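You operate a simulated robot arm through the tools that you are given. There is no shell and no other tool.

You are at the controls of a simulated robot arm. One attempt, no reset.

## Task
Fill the flosser's tank to MAX or just over and lid it again.
Fine: pour from the jug and put it back; the lid waits on the grey mat. Set down upright: measuring jug.

The check looks at the end state, three seconds after you hand in, the way a careful person would. Anything else that was tipped, shoved, dropped, spilled or broken makes it a failure. A push-on lid holds only when it is set on centred and level and pressed home; a screw cap is set on level and turned clockwise until tight.

## Robot
A 6-joint arm with a two-finger parallel gripper, fixed in place. Base frame: the origin is on the floor under the middle of its stand, x ahead of it, y to its left, z up; the work surface is at about z = 860. Units: mm, degrees, N and s.
With the tool pointing down near the work surface it reaches from about 360 to 760 mm from the base axis. Its first joint turns from -66.0 to 66.0 degrees. Payload 2.45 kg.
Tool frame: the origin (TCP) lies between the finger pads and is the grasp point; the fingertips stand 24 mm ahead of it; z points along the fingers, y is the line along which they close. The gripper opens to 68 mm. The fingers are 17 mm wide and 10 mm thick; the gripper's body (40 by 70 mm) begins 41 mm behind the TCP.
Orientation is that of the tool frame in the base frame, as [roll, pitch, yaw] about the fixed x, y, z axes, in that order (R = Rz(yaw) Ry(pitch) Rx(roll)). With the fingers straight down and closing along the base's y, the tool's x points along the base's -x, its y along +y and its z along -z.

## Interface
- The arm moves only by the tool jog_arm. Its argument "series" is a list that holds one entry, the list of rows, each a list of 7 numbers: the shift along the tool's x, y, z in mm, then the turn, a rotation vector about the tool's x, y, z in degrees, then the gripper command, from -1 (shut) to 1 (fully open), values between in proportion. In form: [[[dx, dy, dz, rx, ry, rz, grip], ...]]. A call has 1 to 20 rows; each row is the pose to reach, as a shift and turn from the pose commanded when the call began, along the tool's axes at that moment. A row lasts 0.2 s, in which the tool goes at most 50 mm and 8.6 degrees; a call with a longer step from one row to the next is refused whole, and so is a gripper value outside its range. Where a pose cannot be reached the arm comes as near as it can. A force on the tool above 40 N (or 10 N above the force at the start of the call, whichever is more), or a blocked arm, ends the call early, and 0.2 s more pass. Each finger travels about 108 mm/s and halts on what it meets, pressing with about 35 N; the grip force reading is that of the motor and also rises with nothing between the fingers. The clock runs only during rows and for 0.2 s after the last one: add rows that repeat a pose to give the fingers time. It gives the time, the measured TCP pose, the force on the tool (base axes), the opening and the grip force at its end, in the units of the frame above (readings bear some noise), with the torque about the TCP (base axes, N m) and any sound that the robot's microphone picked up.
- Cameras (640 x 400 px; columns grow to the right, rows downward): "scene" is fixed at [203.5, 434.8, 1470.3]; the picture's right is [-0.44, -0.90, 0.00], its down [-0.51, 0.25, -0.83] and it looks along [0.74, -0.36, -0.56] (base axes); focal length 214 px, centre (320, 200). "wrist" rides on the gripper at [84, 11, -75] in the tool frame; the picture's right is [-0.13, 0.99, 0.00], its down [-0.60, -0.08, -0.79] and it looks along [-0.79, -0.10, 0.61] (tool axes); focal length 251 px, centre (320, 200). There is no depth. A picture from a camera that has moved, and an enlarged one, comes with that camera's place and axes in the base frame and with its lens. The place of the scene camera against the robot may be out by one fixed shift of up to 25 mm in any direction.
- grab_frame(camera): a new picture of that camera. No time passes.
- zoom(camera, box): a new picture of the part [left, top, right, bottom] of that camera's present view, enlarged. No time passes.
- close_job(): hands the job in; it is judged then, once.

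Nothing tells you positions but the pictures and the camera data. Unless the task says otherwise, let go and move clear before handing in.

The tools are called after "Emit:" by a JSON object that holds its "api" and its "payload". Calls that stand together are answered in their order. jog_arm: Moves the arm, as the interface text tells. Its arguments: {"type":"object","properties":{"series":{"type":"array","items":{"type":"array","items":{"type":"array","items":{"type":"number"}}}}},"required":["series"]} The other tools are called the same way: grab_frame (camera) takes a picture; zoom (camera, box) takes an enlarged picture of a part of a camera's view; close_job () hands the job in.

At the start:

```text
time: 0.0
tcp_pos: [358.8, 238.8, 1321.5]
tcp_rot: [180.0, 0.0, -179.9]
wrist_force: [0.0, 0.4, 0.2]
wrist_torque: [0.02, -0.04, 0.01]
opening: 67.9
gripper_force: 0.2
```

scene: 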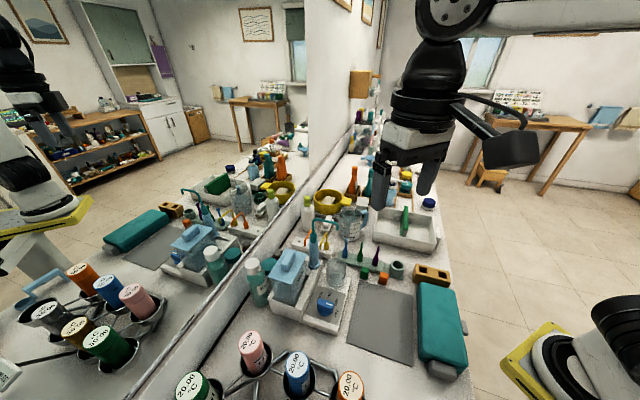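
wrist: 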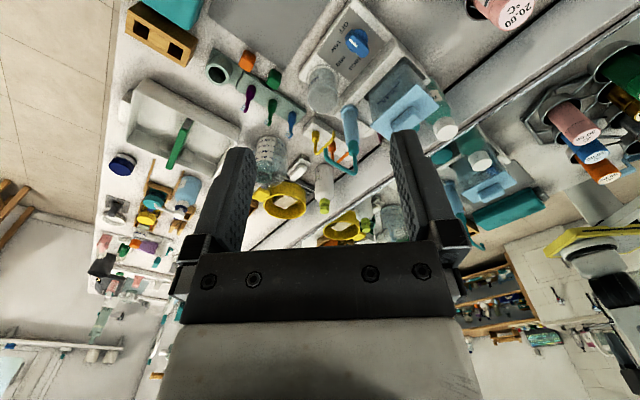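

I see a crowded bathroom counter with a mirror along its left side; the flosser, jug and grey mat need to be identified. I'll zoom in on the scene first.

Emit:
{"api": "zoom", "payload": {"camera": "scene", "box": [230, 180, 390, 280]}}

Emit:
{"api": "zoom", "payload": {"camera": "scene", "box": [230, 240, 390, 340]}}

Emit:
{"api": "zoom", "payload": {"camera": "scene", "box": [330, 180, 490, 280]}}

Emit:
{"api": "zoom", "payload": {"camera": "wrist", "box": [240, 0, 480, 150]}}

Emit:
{"api": "zoom", "payload": {"camera": "wrist", "box": [90, 60, 330, 210]}}

```text
4.00 times, centred on (310, 230) of scene
camera zoom: at [203.5, 434.8, 1470.3], right [-0.44, -0.9, 0.0], down [-0.51, 0.25, -0.83], along [0.74, -0.36, -0.56], focal length 858 px, centre (360, 80)
```

zoom: 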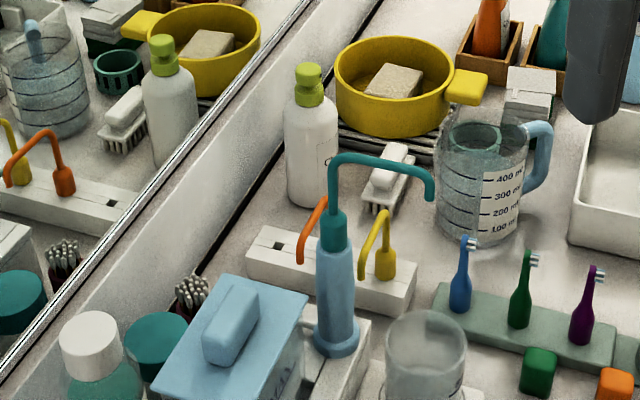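

```text
4.00 times, centred on (310, 290) of scene
camera zoom: at [203.5, 434.8, 1470.3], right [-0.44, -0.9, 0.0], down [-0.51, 0.25, -0.83], along [0.74, -0.36, -0.56], focal length 858 px, centre (360, -160)
```

zoom: 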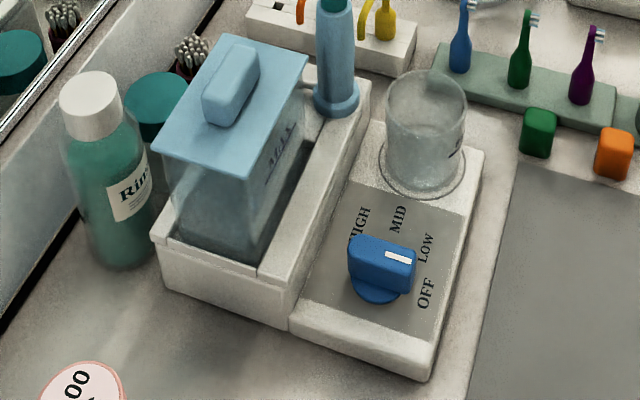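

```text
4.00 times, centred on (410, 230) of scene
camera zoom: at [203.5, 434.8, 1470.3], right [-0.44, -0.9, 0.0], down [-0.51, 0.25, -0.83], along [0.74, -0.36, -0.56], focal length 858 px, centre (-40, 80)
```

zoom: 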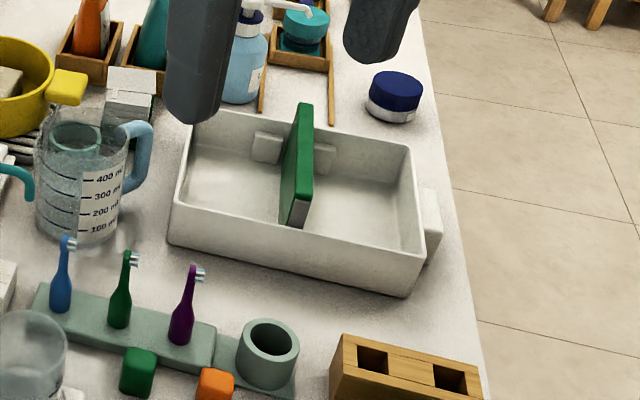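

```text
2.67 times, centred on (360, 75) of wrist
camera zoom: at [274.7, 248.3, 1397.3], right [0.13, 0.99, 0.0], down [0.6, -0.08, 0.79], along [0.79, -0.1, -0.61], focal length 670 px, centre (213, 533)
```

zoom: 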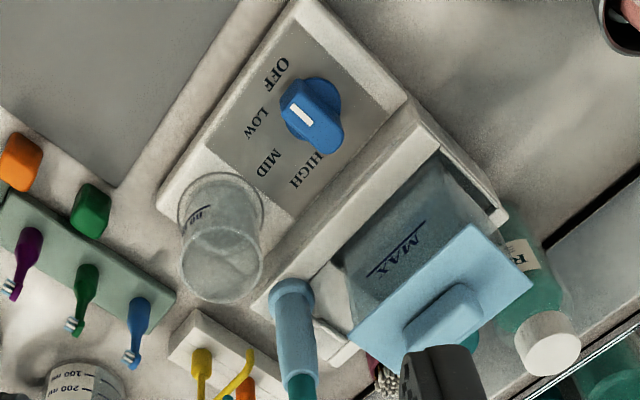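

```text
2.67 times, centred on (210, 135) of wrist
camera zoom: at [274.7, 248.3, 1397.3], right [0.13, 0.99, 0.0], down [0.6, -0.08, 0.79], along [0.79, -0.1, -0.61], focal length 670 px, centre (613, 373)
```

zoom: 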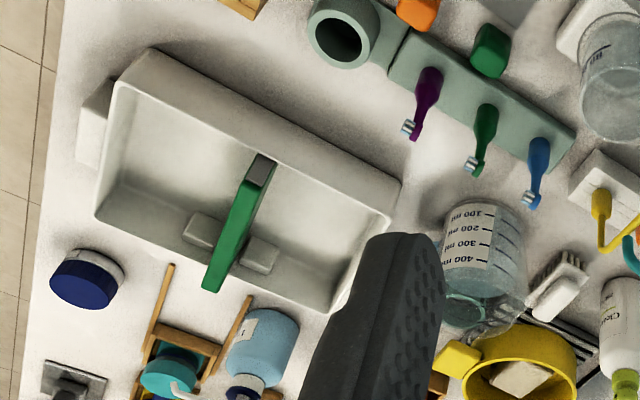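

The flosser sits by the mirror with its clear tank and pale-blue lid at roughly (570, 360). The jug is near (685, 70), with its handle pointing toward -y, and the grey mat is near (405, 140). Everything is turned about 45° to the base, so I'll move the wrist camera nearer and turned 45° to refine these positions.

Emit:
{"api": "jog_arm", "payload": {"series": [[[-27, 12, 20, 0, 0, 7.5, 1], [-54, 24, 40, 0, 0, 15, 1], [-81, 36, 60, 0, 0, 22.5, 1], [-108, 48, 80, 0, 0, 30, 1], [-135, 60, 100, 0, 0, 37.5, 1], [-161, 71, 121, 0, 0, 45, 1]]]}}

Emit:
{"api": "grab_frame", "payload": {"camera": "wrist"}}

Emit:
{"api": "grab_frame", "payload": {"camera": "scene"}}

```text
time: 1.4
tcp_pos: [520.2, 309.1, 1201.0]
tcp_rot: [-179.9, 0.1, 134.9]
wrist_force: [0.3, -0.3, 0.2]
wrist_torque: [0.04, 0.03, 0.0]
opening: 68.1
gripper_force: 0.0
```

```text
taken
camera wrist: at [468.2, 375.6, 1276.5], right [0.79, 0.61, 0.0], down [0.37, -0.48, 0.79], along [0.48, -0.63, -0.61], focal length 251 px, centre (320, 200)
```

wrist: 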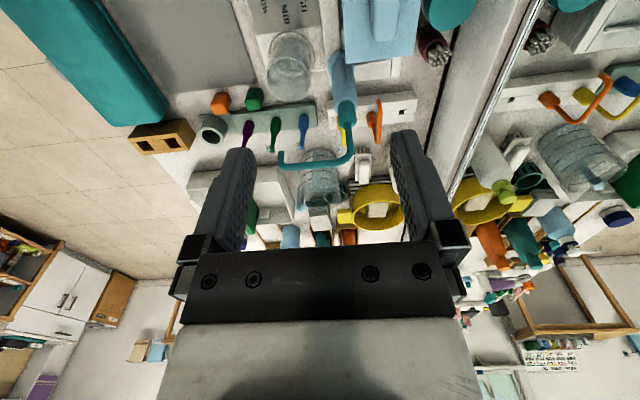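

```text
taken
```

scene: 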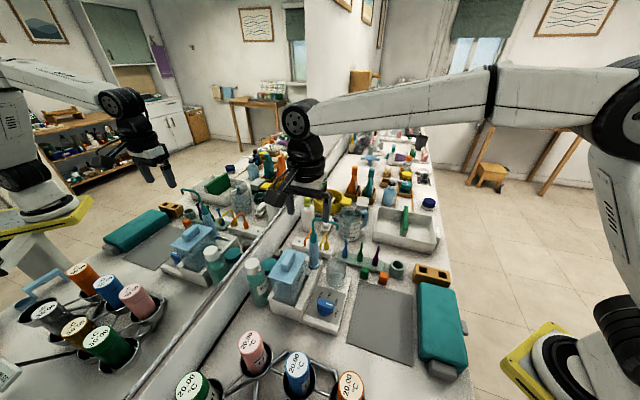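

The lid and tank are at the top edge of this view. I'll zoom there and on the jug to triangulate.

Emit:
{"api": "zoom", "payload": {"camera": "wrist", "box": [240, 0, 480, 150]}}

Emit:
{"api": "zoom", "payload": {"camera": "wrist", "box": [230, 110, 410, 250]}}

```text
2.67 times, centred on (360, 75) of wrist
camera zoom: at [468.2, 375.6, 1276.5], right [0.79, 0.61, 0.0], down [0.37, -0.48, 0.79], along [0.48, -0.63, -0.61], focal length 670 px, centre (213, 533)
```

zoom: 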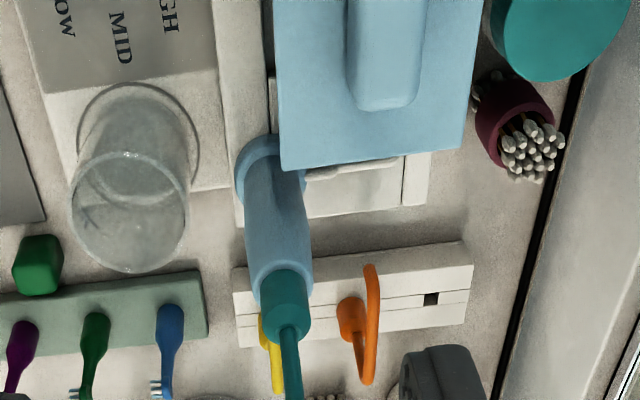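

```text
2.86 times, centred on (320, 180) of wrist
camera zoom: at [468.2, 375.6, 1276.5], right [0.79, 0.61, 0.0], down [0.37, -0.48, 0.79], along [0.48, -0.63, -0.61], focal length 718 px, centre (320, 257)
```

zoom: 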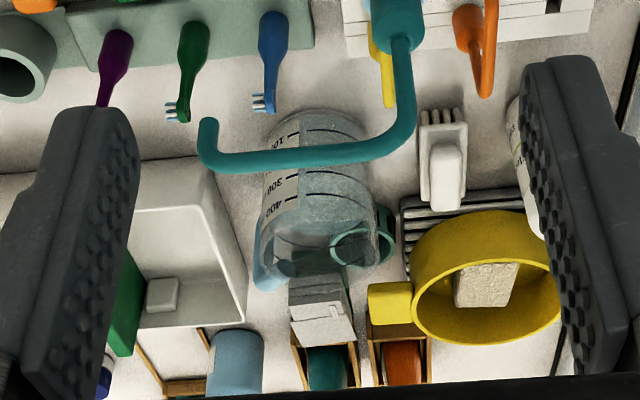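

I have rough triangulation: the lid top is at z≈1040. I'll back up along the counter so the lid is centred in the wrist view at close range.

Emit:
{"api": "jog_arm", "payload": {"series": [[[36, 17, 17, 0, 0, 0, 1], [72, 34, 34, 0, 0, 0, 1], [107, 50, 51, 0, 0, 0, 1]]]}}

Emit:
{"api": "grab_frame", "payload": {"camera": "wrist"}}

Emit:
{"api": "grab_frame", "payload": {"camera": "scene"}}

```text
time: 2.2
tcp_pos: [477.3, 421.0, 1149.9]
tcp_rot: [-180.0, 0.0, 135.0]
wrist_force: [-0.5, -0.7, -0.1]
wrist_torque: [0.02, 0.01, -0.03]
opening: 68.2
gripper_force: 0.0
```

```text
taken
camera wrist: at [425.9, 487.3, 1225.0], right [0.79, 0.61, 0.0], down [0.37, -0.48, 0.79], along [0.48, -0.63, -0.61], focal length 251 px, centre (320, 200)
```

wrist: 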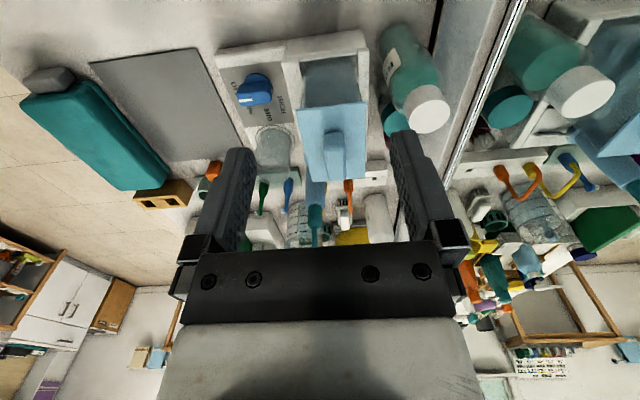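

```text
taken
```

scene: 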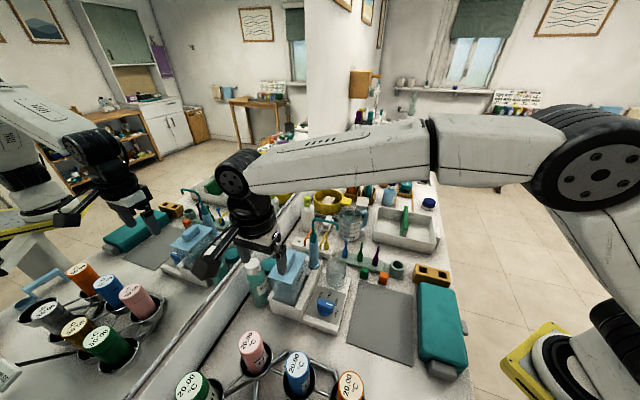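

Emit:
{"api": "zoom", "payload": {"camera": "wrist", "box": [250, 20, 442, 140]}}

Emit:
{"api": "zoom", "payload": {"camera": "wrist", "box": [230, 120, 422, 240]}}

```text
3.33 times, centred on (346, 80) of wrist
camera zoom: at [425.9, 487.3, 1225.0], right [0.79, 0.61, 0.0], down [0.37, -0.48, 0.79], along [0.48, -0.63, -0.61], focal length 838 px, centre (233, 600)
```

zoom: 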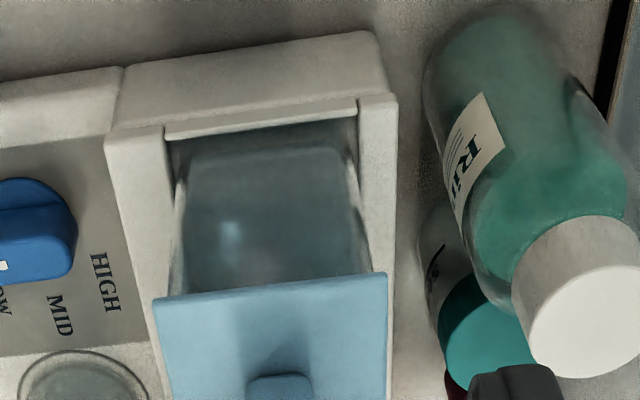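

```text
3.33 times, centred on (326, 180) of wrist
camera zoom: at [425.9, 487.3, 1225.0], right [0.79, 0.61, 0.0], down [0.37, -0.48, 0.79], along [0.48, -0.63, -0.61], focal length 838 px, centre (300, 267)
```

zoom: 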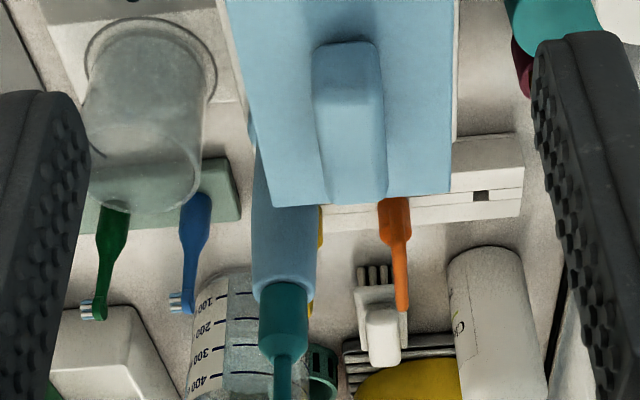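

The lid is about 98×65 mm, centred near (544, 359) with its top at z≈1023. Its grip bar runs along (1,-1), so the fingers close across it at this yaw. I'll move above it and check.

Emit:
{"api": "jog_arm", "payload": {"series": [[[-31, 1, 20, 0, 0, 0, 1], [-62, 2.5, 40, 0, 0, 0, 1], [-91.4, 3.7, 60, 0, 0, 0, 1], [-91.4, 3.7, 60, 0, 0, 0, 1]]]}}

Emit:
{"api": "grab_frame", "payload": {"camera": "wrist"}}

Emit:
{"api": "zoom", "payload": {"camera": "wrist", "box": [230, 120, 422, 240]}}

Emit:
{"api": "zoom", "payload": {"camera": "scene", "box": [230, 210, 390, 310]}}

```text
time: 3.2
tcp_pos: [545.7, 356.8, 1090.5]
tcp_rot: [-179.9, 0.0, 135.1]
wrist_force: [-0.8, -0.6, 0.2]
wrist_torque: [0.0, -0.03, -0.02]
opening: 68.0
gripper_force: 0.1
```

```text
taken
camera wrist: at [494.0, 424.2, 1165.0], right [0.79, 0.61, 0.0], down [0.37, -0.48, 0.79], along [0.48, -0.63, -0.61], focal length 251 px, centre (320, 200)
```

wrist: 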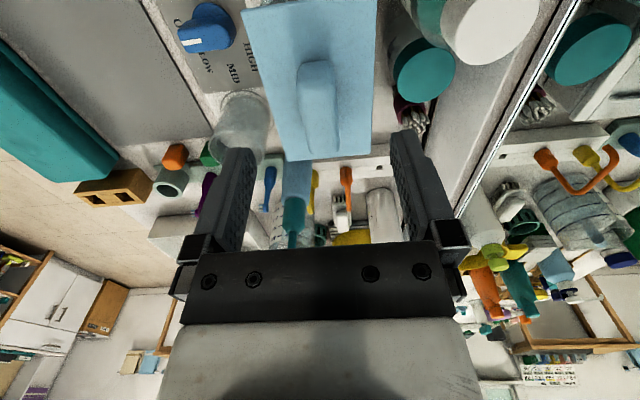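

```text
3.33 times, centred on (326, 180) of wrist
camera zoom: at [494.0, 424.2, 1165.0], right [0.79, 0.61, 0.0], down [0.37, -0.48, 0.79], along [0.48, -0.63, -0.61], focal length 838 px, centre (300, 267)
```

zoom: 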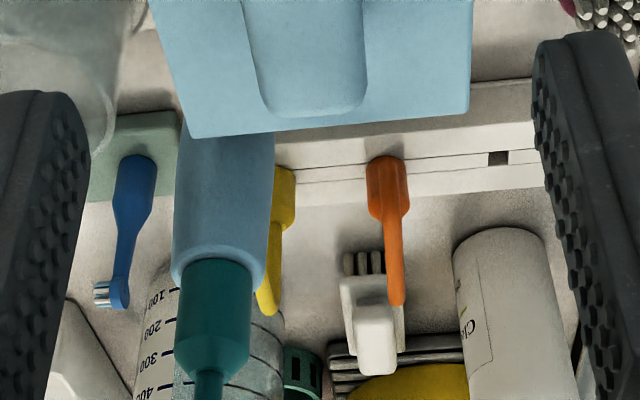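

```text
4.00 times, centred on (310, 260) of scene
camera zoom: at [203.5, 434.8, 1470.3], right [-0.44, -0.9, 0.0], down [-0.51, 0.25, -0.83], along [0.74, -0.36, -0.56], focal length 858 px, centre (360, -40)
```

zoom: 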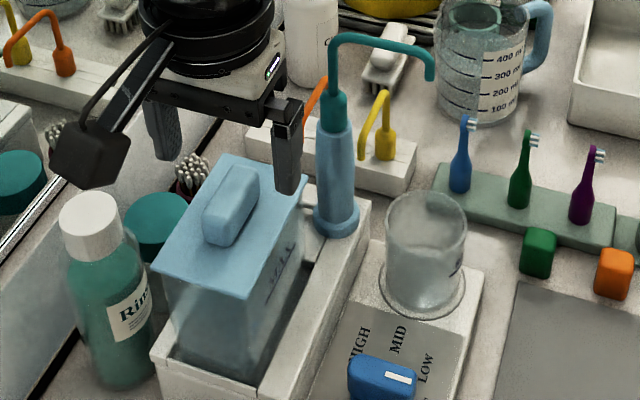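

The gripper is centred above the knob, which is about 23 mm wide and 41 mm long with its top near z≈1050. I'll descend to TCP z≈1054 and close.

Emit:
{"api": "jog_arm", "payload": {"series": [[[1, 0.3, 14, 0, 0, 0, 1], [2, 0.7, 26, 0, 0, 0, 1], [2.4, 0.7, 36, 0, 0, 0, 1], [2.4, 0.7, 36, 0, 0, 0, 1]]]}}

Emit:
{"api": "zoom", "payload": {"camera": "wrist", "box": [200, 40, 440, 190]}}

Emit:
{"api": "zoom", "payload": {"camera": "scene", "box": [230, 210, 390, 310]}}

```text
time: 4.2
tcp_pos: [543.5, 359.2, 1052.4]
tcp_rot: [-180.0, -0.1, 135.0]
wrist_force: [-0.4, 1.6, 0.0]
wrist_torque: [0.0, -0.01, 0.02]
opening: 67.9
gripper_force: 0.0
```

```text
2.67 times, centred on (320, 115) of wrist
camera zoom: at [493.0, 426.4, 1128.9], right [0.79, 0.61, 0.0], down [0.37, -0.48, 0.79], along [0.48, -0.63, -0.61], focal length 670 px, centre (320, 427)
```

zoom: 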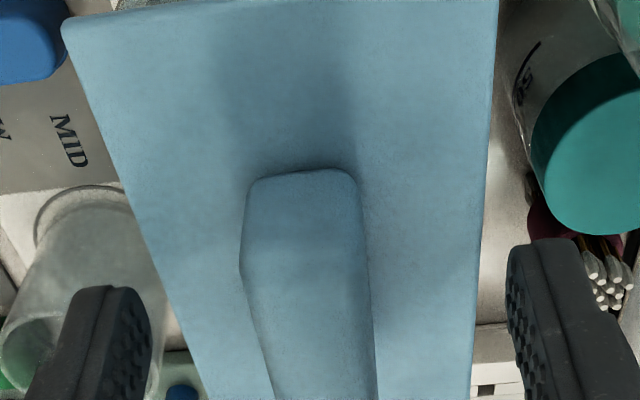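

```text
4.00 times, centred on (310, 260) of scene
camera zoom: at [203.5, 434.8, 1470.3], right [-0.44, -0.9, 0.0], down [-0.51, 0.25, -0.83], along [0.74, -0.36, -0.56], focal length 858 px, centre (360, -40)
```

zoom: 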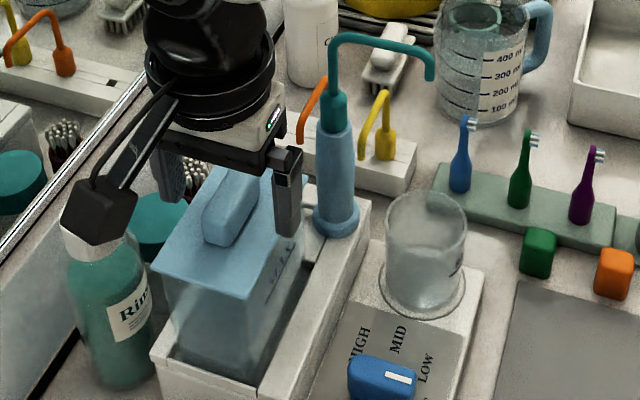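

The fingers straddle the knob evenly. I'm closing on it now.

Emit:
{"api": "jog_arm", "payload": {"series": [[[0, 0, 0, 0, 0, 0, -1], [0, 0, 0, 0, 0, 0, -1], [0, 0, 0, 0, 0, 0, -1], [0, 0, 0, 0, 0, 0, -1]]]}}

Emit:
{"api": "zoom", "payload": {"camera": "wrist", "box": [200, 40, 440, 190]}}

```text
time: 5.2
tcp_pos: [544.3, 360.8, 1054.7]
tcp_rot: [-179.9, 0.0, 135.0]
wrist_force: [-0.3, 0.1, -0.1]
wrist_torque: [-0.02, 0.03, 0.0]
opening: 19.2
gripper_force: 35.0
```

```text
2.67 times, centred on (320, 115) of wrist
camera zoom: at [493.1, 426.3, 1129.1], right [0.79, 0.61, 0.0], down [0.37, -0.48, 0.79], along [0.48, -0.63, -0.61], focal length 670 px, centre (320, 427)
```

zoom: 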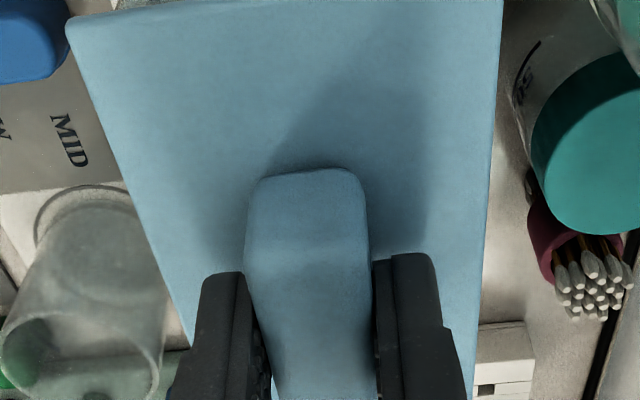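

The grip is firm at 19.2 mm. Next I'm lifting the lid straight up slowly.

Emit:
{"api": "jog_arm", "payload": {"series": [[[0, 0, -3, 0, 0, 0, -1], [0, 0, -6, 0, 0, 0, -1], [0, 0, -10, 0, 0, 0, -1], [0, 0, -15, 0, 0, 0, -1], [0, 0, -22, 0, 0, 0, -1], [0, 0, -30, 0, 0, 0, -1], [0, 0, -40, 0, 0, 0, -1]]]}}

Emit:
{"api": "zoom", "payload": {"camera": "scene", "box": [230, 210, 390, 310]}}

Emit:
{"api": "zoom", "payload": {"camera": "wrist", "box": [200, 0, 440, 150]}}

```text
time: 6.8
tcp_pos: [546.3, 361.1, 1096.6]
tcp_rot: [180.0, 0.0, 135.2]
wrist_force: [0.3, 0.5, -0.3]
wrist_torque: [-0.01, 0.01, -0.04]
opening: 18.8
gripper_force: 35.0
```

```text
4.00 times, centred on (310, 260) of scene
camera zoom: at [203.5, 434.8, 1470.3], right [-0.44, -0.9, 0.0], down [-0.51, 0.25, -0.83], along [0.74, -0.36, -0.56], focal length 858 px, centre (360, -40)
```

zoom: 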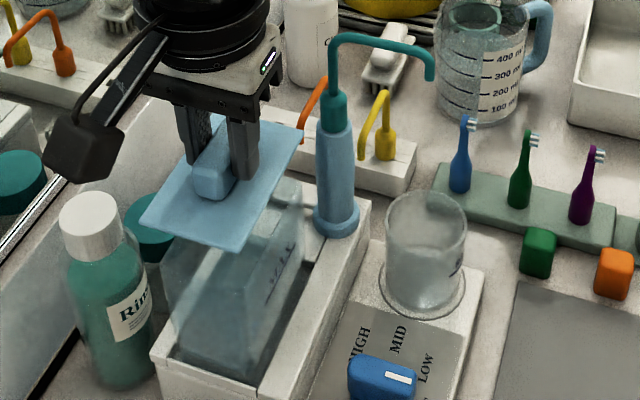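

```text
2.67 times, centred on (320, 75) of wrist
camera zoom: at [494.0, 426.4, 1169.7], right [0.79, 0.61, 0.0], down [0.37, -0.48, 0.79], along [0.48, -0.63, -0.61], focal length 670 px, centre (320, 533)
```

zoom: 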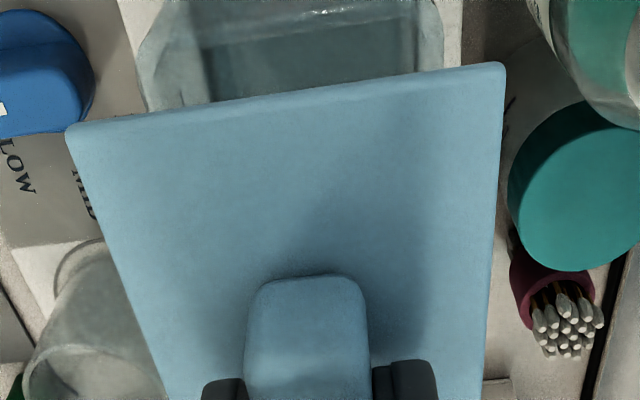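

The lid came off cleanly. I'll lift it above the wand tube height (z≈1115) and carry it over the grey mat.

Emit:
{"api": "jog_arm", "payload": {"series": [[[0, 0, -30, 0, 0, 0, -1], [0, 0, -60, 0, 0, 0, -1], [0, 0, -76, 0, 0, 0, -1], [-8, -34, -76, 0, 0, 0, -1], [-18, -76, -76, 0, 0, 0, -1], [-28, -118, -76, 0, 0, 0, -1], [-38, -160, -76, 0, 0, 0, -1], [-48, -201, -70, 0, 0, 0, -1], [-56, -234, -50, 0, 0, 0, -1], [-60.5, -251, -20, 0, 0, 0, -1], [-60.5, -251, 20, 0, 0, 0, -1], [-60.5, -251, 60, 0, 0, 0, -1], [-60.5, -251, 95, 0, 0, 0, -1]]]}}

Emit:
{"api": "grab_frame", "payload": {"camera": "wrist"}}

Emit:
{"api": "grab_frame", "payload": {"camera": "scene"}}

```text
time: 9.6
tcp_pos: [411.3, 139.8, 999.3]
tcp_rot: [180.0, -0.1, 135.1]
wrist_force: [0.0, -0.1, -0.6]
wrist_torque: [0.0, -0.04, 0.01]
opening: 19.0
gripper_force: 35.1
```

```text
taken
camera wrist: at [358.6, 206.2, 1073.9], right [0.79, 0.61, 0.0], down [0.37, -0.48, 0.79], along [0.48, -0.63, -0.61], focal length 251 px, centre (320, 200)
```

wrist: 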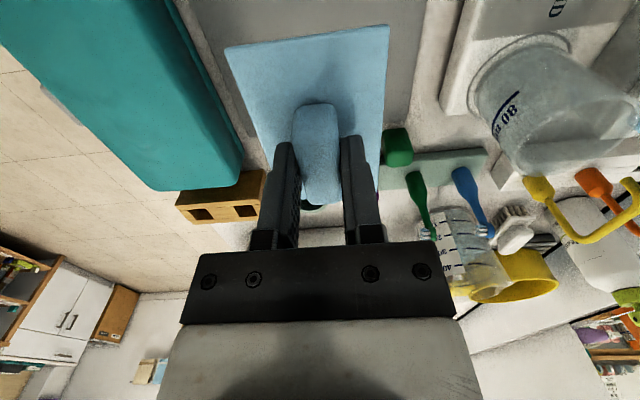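

```text
taken
```

scene: 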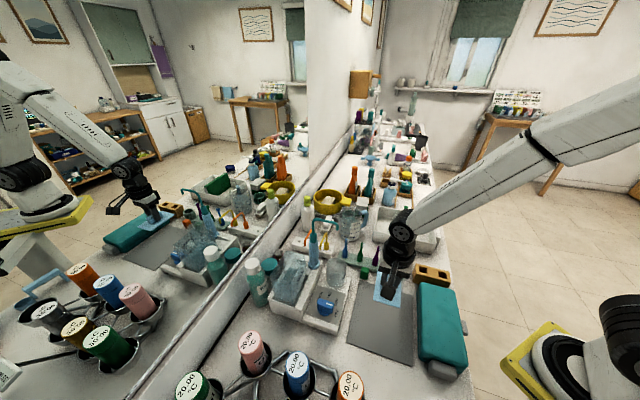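

The lid hangs level over the middle of the mat. I'm lowering it most of the way, then checking.

Emit:
{"api": "jog_arm", "payload": {"series": [[[0, 0, 35, 0, 0, 0, -1], [0, 0, 65, 0, 0, 0, -1], [0, 0, 80, 0, 0, 0, -1], [0, 0, 84, 0, 0, 0, -1], [0, 0, 84, 0, 0, 0, -1]]]}}

Emit:
{"api": "zoom", "payload": {"camera": "wrist", "box": [200, 0, 440, 150]}}

Emit:
{"api": "zoom", "payload": {"camera": "scene", "box": [320, 260, 480, 360]}}

```text
time: 10.8
tcp_pos: [410.7, 141.2, 916.1]
tcp_rot: [-180.0, 0.0, 135.2]
wrist_force: [0.3, 0.3, -0.8]
wrist_torque: [0.01, 0.01, 0.01]
opening: 18.9
gripper_force: 35.3
```

```text
2.67 times, centred on (320, 75) of wrist
camera zoom: at [359.1, 206.4, 990.0], right [0.79, 0.61, 0.0], down [0.37, -0.48, 0.79], along [0.48, -0.63, -0.61], focal length 670 px, centre (320, 533)
```

zoom: 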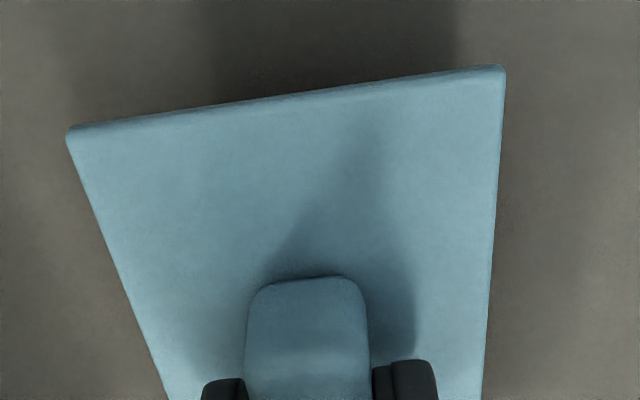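

```text
4.00 times, centred on (400, 310) of scene
camera zoom: at [203.5, 434.8, 1470.3], right [-0.44, -0.9, 0.0], down [-0.51, 0.25, -0.83], along [0.74, -0.36, -0.56], focal length 858 px, centre (0, -240)
```

zoom: 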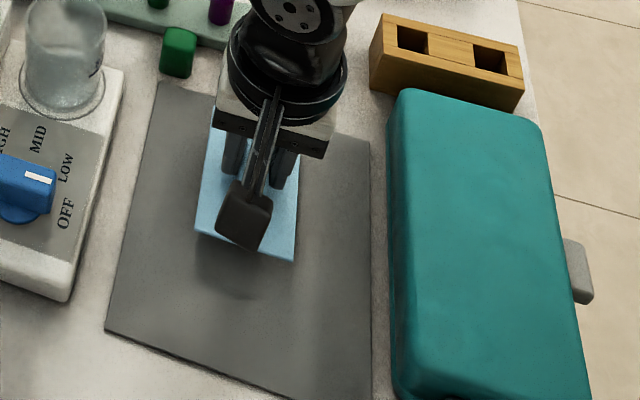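

The lid is hovering above the mat, clear of everything else. I'm lowering in small steps and watching the force.

Emit:
{"api": "jog_arm", "payload": {"series": [[[0, 0, 2, 0, 0, 0, -1], [0, 0, 4, 0, 0, 0, -1], [0, 0, 6, 0, 0, 0, -1], [0, 0, 8, 0, 0, 0, -1], [0, 0, 8, 0, 0, 0, -1]]]}}

Emit:
{"api": "zoom", "payload": {"camera": "wrist", "box": [200, 0, 440, 150]}}

```text
time: 12.0
tcp_pos: [412.0, 141.8, 906.8]
tcp_rot: [180.0, 0.1, 135.0]
wrist_force: [-0.8, -0.7, -0.5]
wrist_torque: [0.02, 0.01, 0.02]
opening: 18.7
gripper_force: 35.3
```

```text
2.67 times, centred on (320, 75) of wrist
camera zoom: at [358.9, 206.8, 982.5], right [0.79, 0.61, 0.0], down [0.37, -0.48, 0.79], along [0.48, -0.63, -0.61], focal length 670 px, centre (320, 533)
```

zoom: 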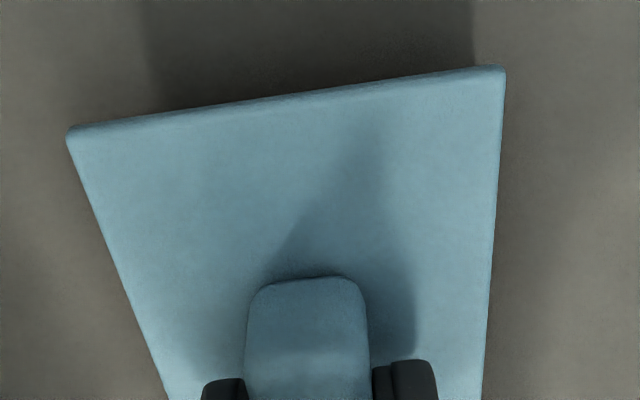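

Emit:
{"api": "jog_arm", "payload": {"series": [[[0, 0, 2, 0, 0, 0, -1], [0, 0, 4, 0, 0, 0, -1], [0, 0, 4, 0, 0, 0, -1]]]}}

Emit:
{"api": "zoom", "payload": {"camera": "scene", "box": [350, 280, 430, 330]}}

```text
time: 12.8
tcp_pos: [409.4, 140.2, 903.6]
tcp_rot: [180.0, 0.0, 135.2]
wrist_force: [0.0, 0.5, -0.8]
wrist_torque: [0.02, 0.01, -0.01]
opening: 19.0
gripper_force: 35.4
```

```text
8.00 times, centred on (390, 305) of scene
camera zoom: at [203.5, 434.8, 1470.3], right [-0.44, -0.9, 0.0], down [-0.51, 0.25, -0.83], along [0.74, -0.36, -0.56], focal length 1716 px, centre (-240, -640)
```

zoom: 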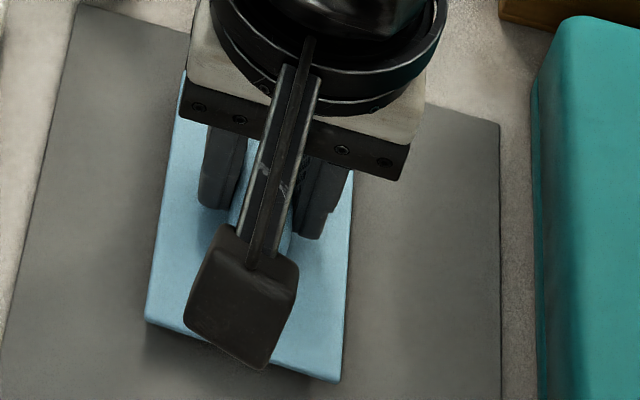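

There's no contact yet, so I'll keep lowering.

Emit:
{"api": "jog_arm", "payload": {"series": [[[0, 0, 1.5, 0, 0, 0, -1], [0, 0, 3, 0, 0, 0, -1], [0, 0, 4.5, 0, 0, 0, -1], [0, 0, 4.5, 0, 0, 0, -1]]]}}

Emit:
{"api": "zoom", "payload": {"camera": "scene", "box": [350, 280, 430, 330]}}

```text
time: 13.8
tcp_pos: [410.5, 139.1, 899.7]
tcp_rot: [179.9, 0.1, 135.1]
wrist_force: [-4.8, -1.4, 28.5]
wrist_torque: [-0.03, 0.05, 0.0]
opening: 19.0
gripper_force: 34.8
```

```text
8.00 times, centred on (390, 305) of scene
camera zoom: at [203.0, 434.6, 1470.4], right [-0.44, -0.9, 0.0], down [-0.51, 0.25, -0.83], along [0.74, -0.36, -0.56], focal length 1716 px, centre (-240, -640)
```

zoom: 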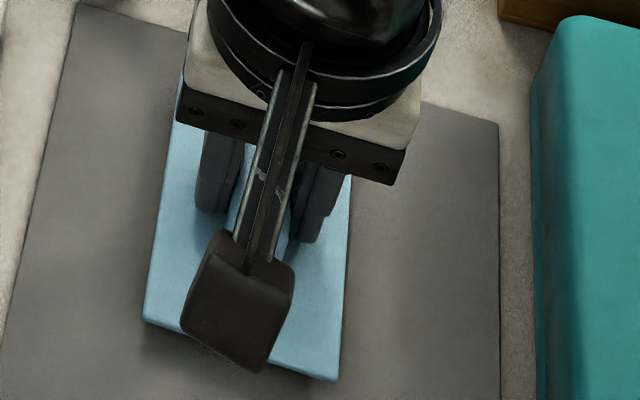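

Contact is confirmed at 28 N, so the lid is on the mat. I'll ease the pressure, open, and rise.

Emit:
{"api": "jog_arm", "payload": {"series": [[[0, 0, -2, 0, 0, 0, -1], [0, 0, -2, 0, 0, 0, -1], [0, 0, -2, 0, 0, 0, 0.2], [0, 0, -2, 0, 0, 0, 1], [0, 0, -2, 0, 0, 0, 1], [0, 0, -2, 0, 0, 0, 1], [0, 0, -20, 0, 0, 0, 1], [0, 0, -50, 0, 0, 0, 1], [0, 0, -90, 0, 0, 0, 1], [0, 0, -130, 0, 0, 0, 1]]]}}

Emit:
{"api": "grab_frame", "payload": {"camera": "wrist"}}

Emit:
{"api": "zoom", "payload": {"camera": "scene", "box": [230, 180, 390, 280]}}

Emit:
{"api": "zoom", "payload": {"camera": "scene", "box": [320, 260, 480, 360]}}

```text
time: 16.0
tcp_pos: [409.2, 139.7, 1028.7]
tcp_rot: [-179.9, 0.0, 135.1]
wrist_force: [-1.6, -0.3, 0.2]
wrist_torque: [-0.01, 0.01, -0.03]
opening: 68.0
gripper_force: 0.0
```

```text
taken
camera wrist: at [358.5, 206.8, 1103.7], right [0.79, 0.61, 0.0], down [0.37, -0.48, 0.79], along [0.48, -0.63, -0.61], focal length 251 px, centre (320, 200)
```

wrist: 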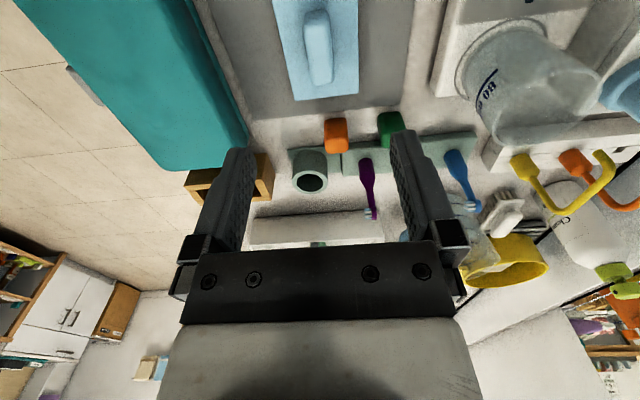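

```text
4.00 times, centred on (310, 230) of scene
camera zoom: at [203.5, 434.8, 1470.3], right [-0.44, -0.9, 0.0], down [-0.51, 0.25, -0.83], along [0.74, -0.36, -0.56], focal length 858 px, centre (360, 80)
```

zoom: 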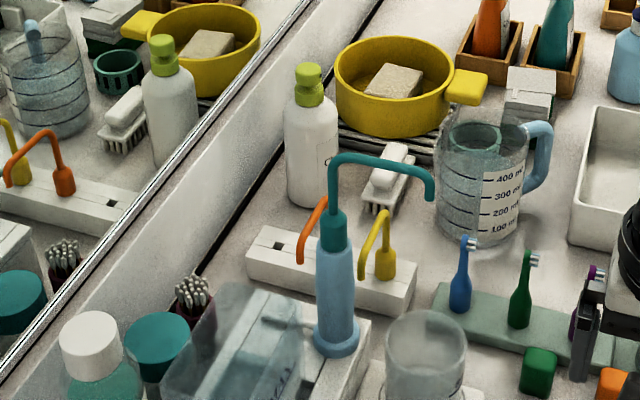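

```text
4.00 times, centred on (400, 310) of scene
camera zoom: at [203.5, 434.8, 1470.3], right [-0.44, -0.9, 0.0], down [-0.51, 0.25, -0.83], along [0.74, -0.36, -0.56], focal length 858 px, centre (0, -240)
```

zoom: 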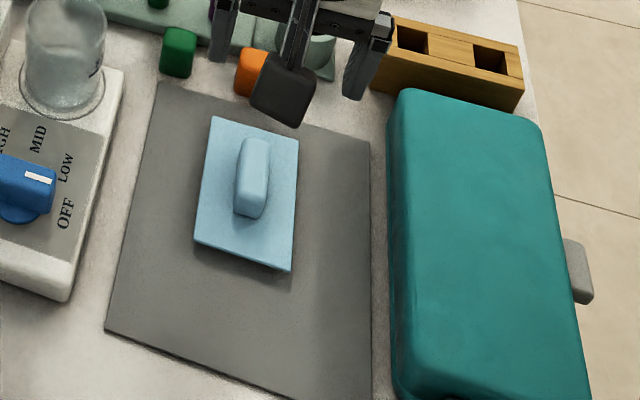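

The lid now rests on the mat. Next I'll bring the wrist camera closer to the jug to see its handle, spout and water level.

Emit:
{"api": "jog_arm", "payload": {"series": [[[-20, 8, -3, 0, 0, -7.5, 1], [-40, 16, -6, 0, 0, -15, 1], [-60, 25, -9, 0, 0, -22.5, 1], [-80, 33, -12, 0, 0, -30, 1], [-100, 41, -14, 0, 0, -37.5, 1], [-122, 50, -16, 0, 0, -45, 1]]]}}

Emit:
{"api": "grab_frame", "payload": {"camera": "wrist"}}

Emit:
{"api": "zoom", "payload": {"camera": "wrist", "box": [220, 90, 420, 250]}}

```text
time: 17.4
tcp_pos: [531.9, 89.4, 1043.8]
tcp_rot: [180.0, -0.2, -179.9]
wrist_force: [0.5, 0.2, 0.1]
wrist_torque: [0.01, -0.02, 0.01]
opening: 68.3
gripper_force: 0.0
```

```text
taken
camera wrist: at [449.1, 99.1, 1119.8], right [0.13, 0.99, 0.0], down [0.61, -0.08, 0.79], along [0.79, -0.1, -0.61], focal length 251 px, centre (320, 200)
```

wrist: 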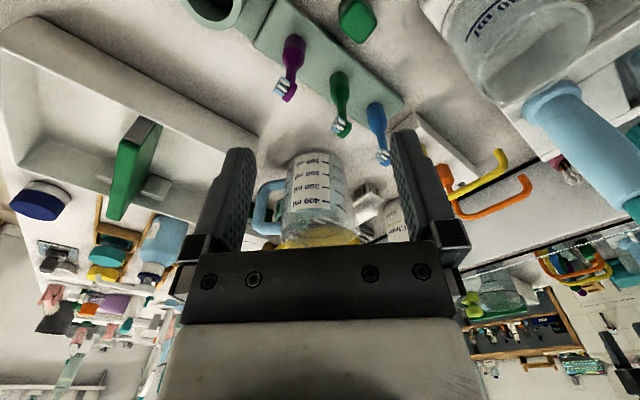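

```text
2.50 times, centred on (320, 170) of wrist
camera zoom: at [449.1, 99.1, 1119.8], right [0.13, 0.99, 0.0], down [0.61, -0.08, 0.79], along [0.79, -0.1, -0.61], focal length 629 px, centre (320, 275)
```

zoom: 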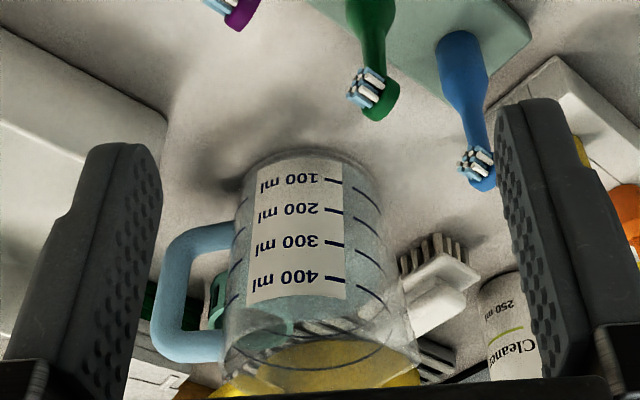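

The jug's handle points toward -y, with its vertical bar near (706, -10) spanning z≈884–957, and the jug axis is near (714, 62). The jug looks filled to just over 400 ml. Now that the lid is off, I'll check the tank from the scene camera.

Emit:
{"api": "zoom", "payload": {"camera": "scene", "box": [258, 235, 338, 335]}}

Emit:
{"api": "zoom", "payload": {"camera": "scene", "box": [325, 195, 405, 245]}}

```text
4.00 times, centred on (298, 285) of scene
camera zoom: at [203.5, 434.8, 1470.3], right [-0.44, -0.9, 0.0], down [-0.51, 0.25, -0.83], along [0.74, -0.36, -0.56], focal length 858 px, centre (408, -140)
```

zoom: 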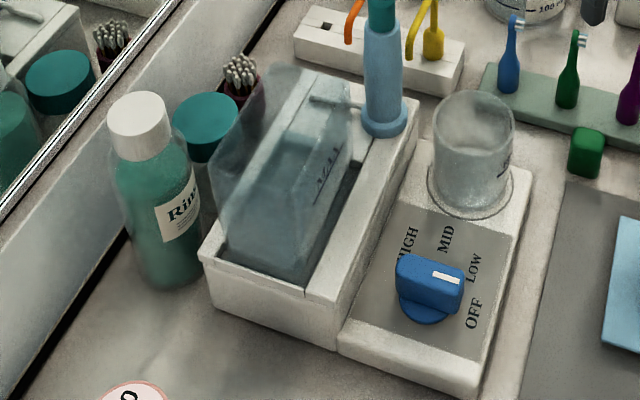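

```text
8.00 times, centred on (365, 220) of scene
camera zoom: at [203.5, 434.8, 1470.3], right [-0.44, -0.9, 0.0], down [-0.51, 0.25, -0.83], along [0.74, -0.36, -0.56], focal length 1716 px, centre (-40, 40)
```

zoom: 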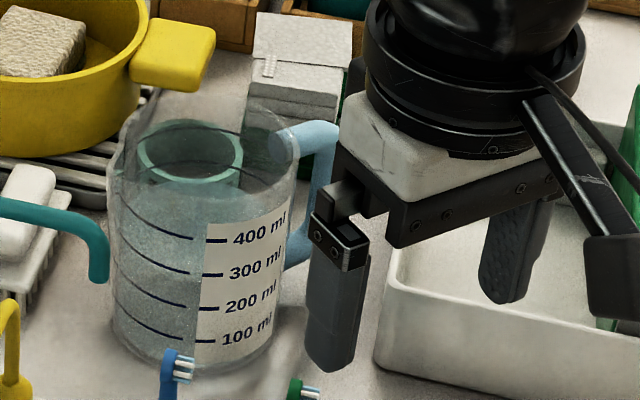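

Emit:
{"api": "zoom", "payload": {"camera": "scene", "box": [278, 245, 358, 310]}}

Emit:
{"api": "zoom", "payload": {"camera": "scene", "box": [300, 255, 350, 295]}}

```text
6.15 times, centred on (318, 278) of scene
camera zoom: at [203.5, 434.8, 1470.3], right [-0.44, -0.9, 0.0], down [-0.51, 0.25, -0.83], along [0.74, -0.36, -0.56], focal length 1320 px, centre (332, -277)
```

zoom: 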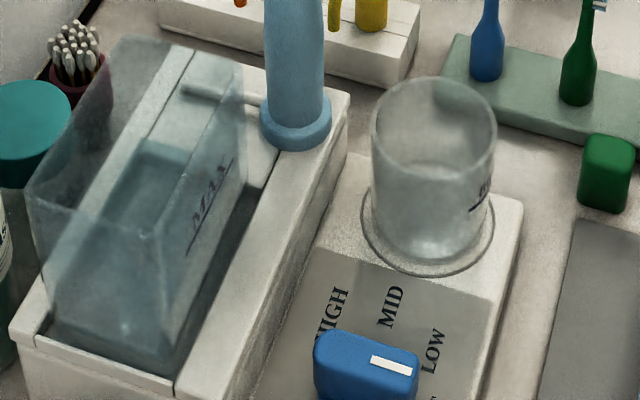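

```text
10.00 times, centred on (325, 275) of scene
camera zoom: at [203.5, 434.8, 1470.3], right [-0.44, -0.9, 0.0], down [-0.51, 0.25, -0.83], along [0.74, -0.36, -0.56], focal length 2145 px, centre (270, -550)
```

zoom: 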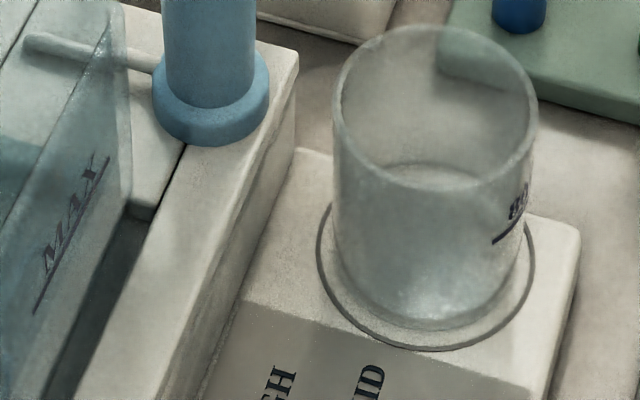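

The spout is opposite the handle. My plan is to grip the handle bar from above with the tool's x axis pointing away from the jug, which keeps the camera on the outside. I'll move above the handle with the yaw turned to see it from that side.

Emit:
{"api": "jog_arm", "payload": {"series": [[[-14, -8, -10, 0, 0, -8.3, 1], [-30, -18, -18, 0, 0, -16.6, 1], [-47, -28, -26, 0, 0, -24.9, 1], [-64, -38, -26, 0, 0, -33.2, 1], [-82, -48, -26, 0, 0, -41.5, 1], [-99, -58, -26, 0, 0, -49.8, 1], [-116, -68, -26, 0, 0, -58.1, 1], [-133, -78, -26, 0, 0, -66.4, 1], [-150, -88, -26, 0, 0, -74.7, 1], [-168, -99, -26, 0, 0, -83, 1], [-168, -99, -26, 0, 0, -83, 1]]]}}

Emit:
{"api": "grab_frame", "payload": {"camera": "wrist"}}

Emit:
{"api": "grab_frame", "payload": {"camera": "scene"}}

```text
time: 19.8
tcp_pos: [702.6, -9.7, 1071.4]
tcp_rot: [179.9, -0.1, -96.8]
wrist_force: [0.1, 0.4, 0.8]
wrist_torque: [0.0, 0.02, 0.03]
opening: 68.1
gripper_force: 0.0
```

```text
taken
camera wrist: at [680.5, -92.2, 1146.0], right [-0.97, 0.25, 0.0], down [0.15, 0.59, 0.79], along [0.2, 0.77, -0.61], focal length 251 px, centre (320, 200)
```

wrist: 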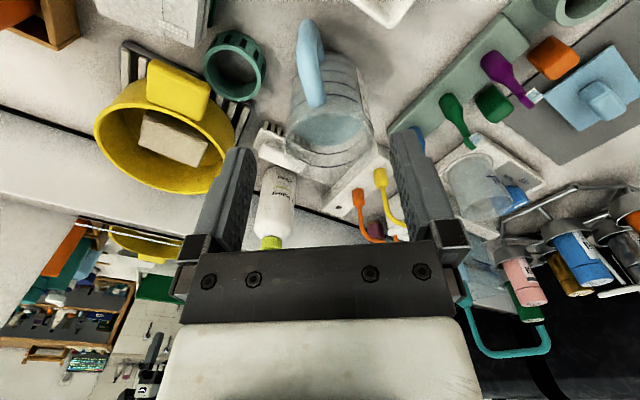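

```text
taken
```

scene: 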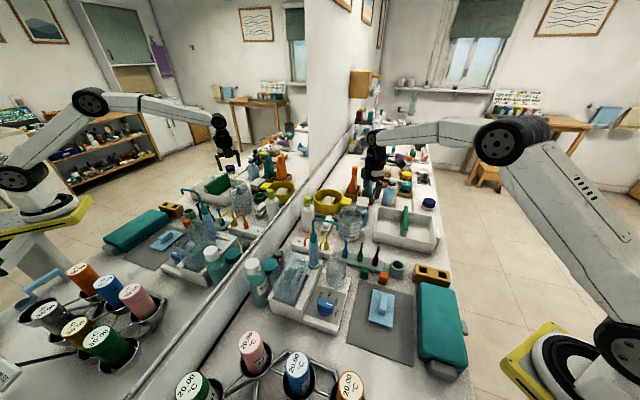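

Emit:
{"api": "zoom", "payload": {"camera": "wrist", "box": [240, 0, 416, 200]}}

Emit:
{"api": "zoom", "payload": {"camera": "scene", "box": [325, 175, 421, 235]}}

```text
2.00 times, centred on (328, 100) of wrist
camera zoom: at [680.5, -92.2, 1146.0], right [-0.97, 0.25, 0.0], down [0.15, 0.59, 0.79], along [0.2, 0.77, -0.61], focal length 503 px, centre (304, 400)
```

zoom: 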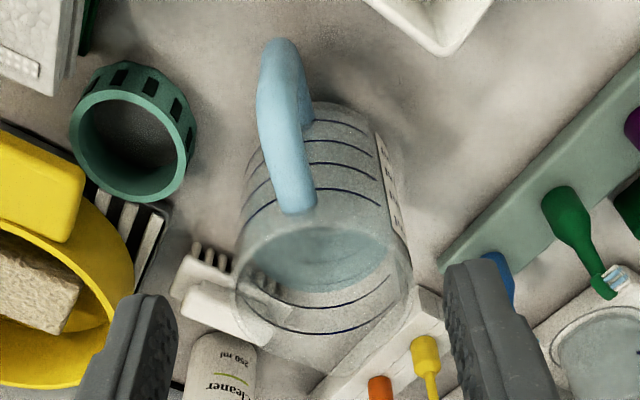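

```text
6.67 times, centred on (373, 205) of scene
camera zoom: at [203.5, 434.8, 1470.3], right [-0.44, -0.9, 0.0], down [-0.51, 0.25, -0.83], along [0.74, -0.36, -0.56], focal length 1430 px, centre (-33, 167)
```

zoom: 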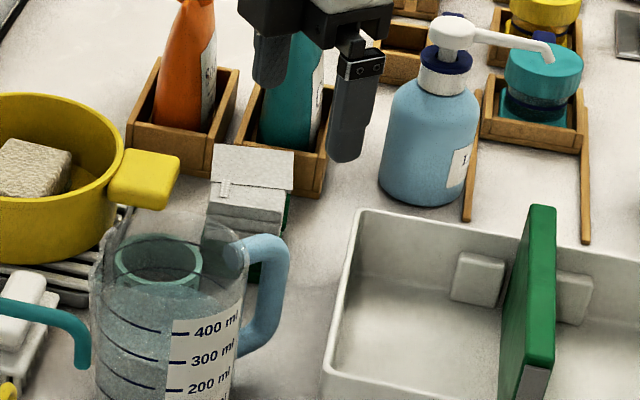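

The handle bar is about 18 mm thick, centred near (709, -15), its top near z≈968, and the rim is at z≈978. A tray corner and a small basket are close by, so I'll only part-open the fingers (~40 mm). I'll align yaw to about -91° and come down to just above the handle.

Emit:
{"api": "jog_arm", "payload": {"series": [[[2, -3, 20, 0, 0, -3, 0.2], [4.5, -7, 40, 0, 0, -5.8, 0.2], [4.5, -7, 58, 0, 0, -5.8, 0.2], [4.5, -7, 66, 0, 0, -5.8, 0.2], [4.5, -7, 66, 0, 0, -5.8, 0.2]]]}}

Emit:
{"api": "grab_frame", "payload": {"camera": "wrist"}}

Emit:
{"api": "zoom", "payload": {"camera": "wrist", "box": [232, 40, 408, 240]}}

Emit:
{"api": "zoom", "payload": {"camera": "scene", "box": [325, 175, 421, 235]}}

```text
time: 21.0
tcp_pos: [706.7, -14.2, 1006.4]
tcp_rot: [-180.0, 0.1, -91.1]
wrist_force: [-0.3, -1.1, -0.3]
wrist_torque: [0.0, 0.0, 0.04]
opening: 40.7
gripper_force: 0.1
```

```text
taken
camera wrist: at [694.3, -98.9, 1079.9], right [-0.99, 0.15, 0.0], down [0.09, 0.6, 0.79], along [0.12, 0.78, -0.61], focal length 251 px, centre (320, 200)
```

wrist: 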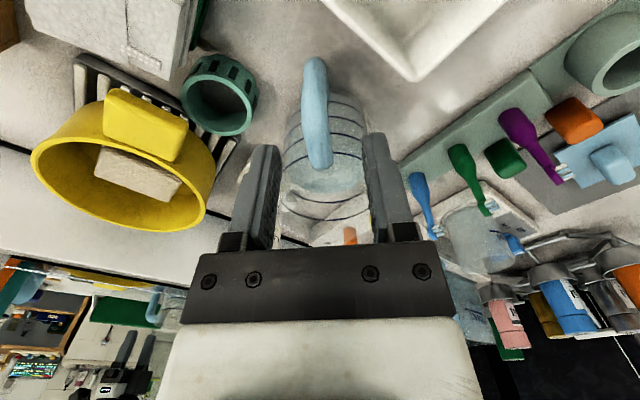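

```text
2.00 times, centred on (320, 140) of wrist
camera zoom: at [694.3, -98.9, 1079.9], right [-0.99, 0.15, 0.0], down [0.09, 0.6, 0.79], along [0.12, 0.78, -0.61], focal length 503 px, centre (320, 320)
```

zoom: 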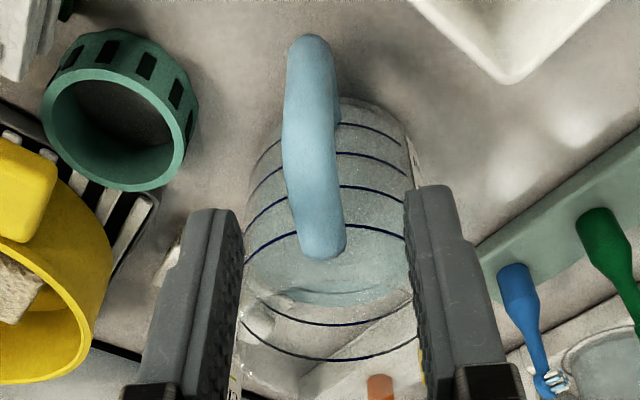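

```text
6.67 times, centred on (373, 205) of scene
camera zoom: at [203.5, 434.8, 1470.3], right [-0.44, -0.9, 0.0], down [-0.51, 0.25, -0.83], along [0.74, -0.36, -0.56], focal length 1430 px, centre (-33, 167)
```

zoom: 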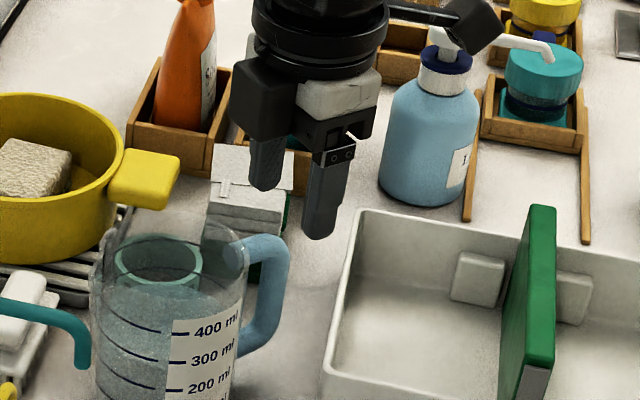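

The handle is centred on the gripper within a few mm. I'll shift 3.5 mm in +x and lower around the bar, pausing partway to check.

Emit:
{"api": "jog_arm", "payload": {"series": [[[0.9, -3.5, 10, 0, 0, 0, 0.2], [0.9, -3.5, 25, 0, 0, 0, 0.2], [0.9, -3.5, 40, 0, 0, 0, 0.2], [0.9, -3.5, 40, 0, 0, 0, 0.2]]]}}

Emit:
{"api": "zoom", "payload": {"camera": "wrist", "box": [232, 40, 408, 240]}}

Emit:
{"api": "zoom", "payload": {"camera": "scene", "box": [325, 175, 421, 235]}}

```text
time: 22.0
tcp_pos: [710.3, -15.0, 965.1]
tcp_rot: [180.0, 0.0, -91.1]
wrist_force: [0.7, -0.5, 0.3]
wrist_torque: [-0.01, 0.0, -0.02]
opening: 40.8
gripper_force: 0.1
```

```text
2.00 times, centred on (320, 140) of wrist
camera zoom: at [697.8, -100.1, 1039.9], right [-0.99, 0.15, 0.0], down [0.09, 0.6, 0.79], along [0.12, 0.78, -0.61], focal length 503 px, centre (320, 320)
```

zoom: 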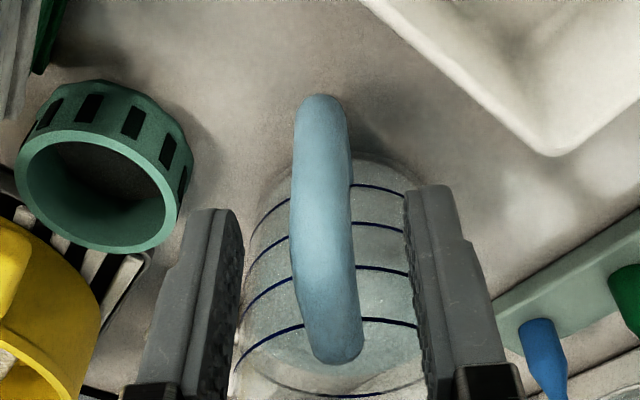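

```text
6.67 times, centred on (373, 205) of scene
camera zoom: at [203.5, 434.8, 1470.3], right [-0.44, -0.9, 0.0], down [-0.51, 0.25, -0.83], along [0.74, -0.36, -0.56], focal length 1430 px, centre (-33, 167)
```

zoom: 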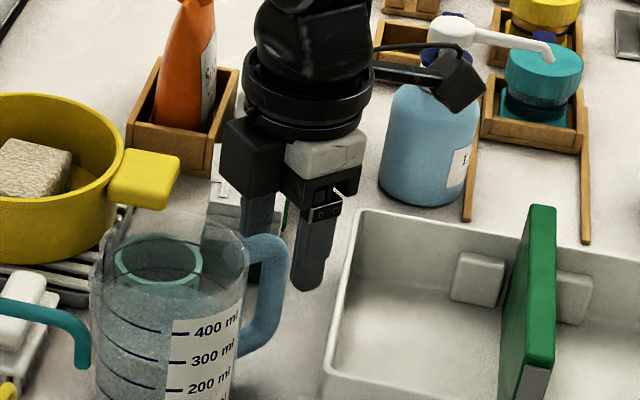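

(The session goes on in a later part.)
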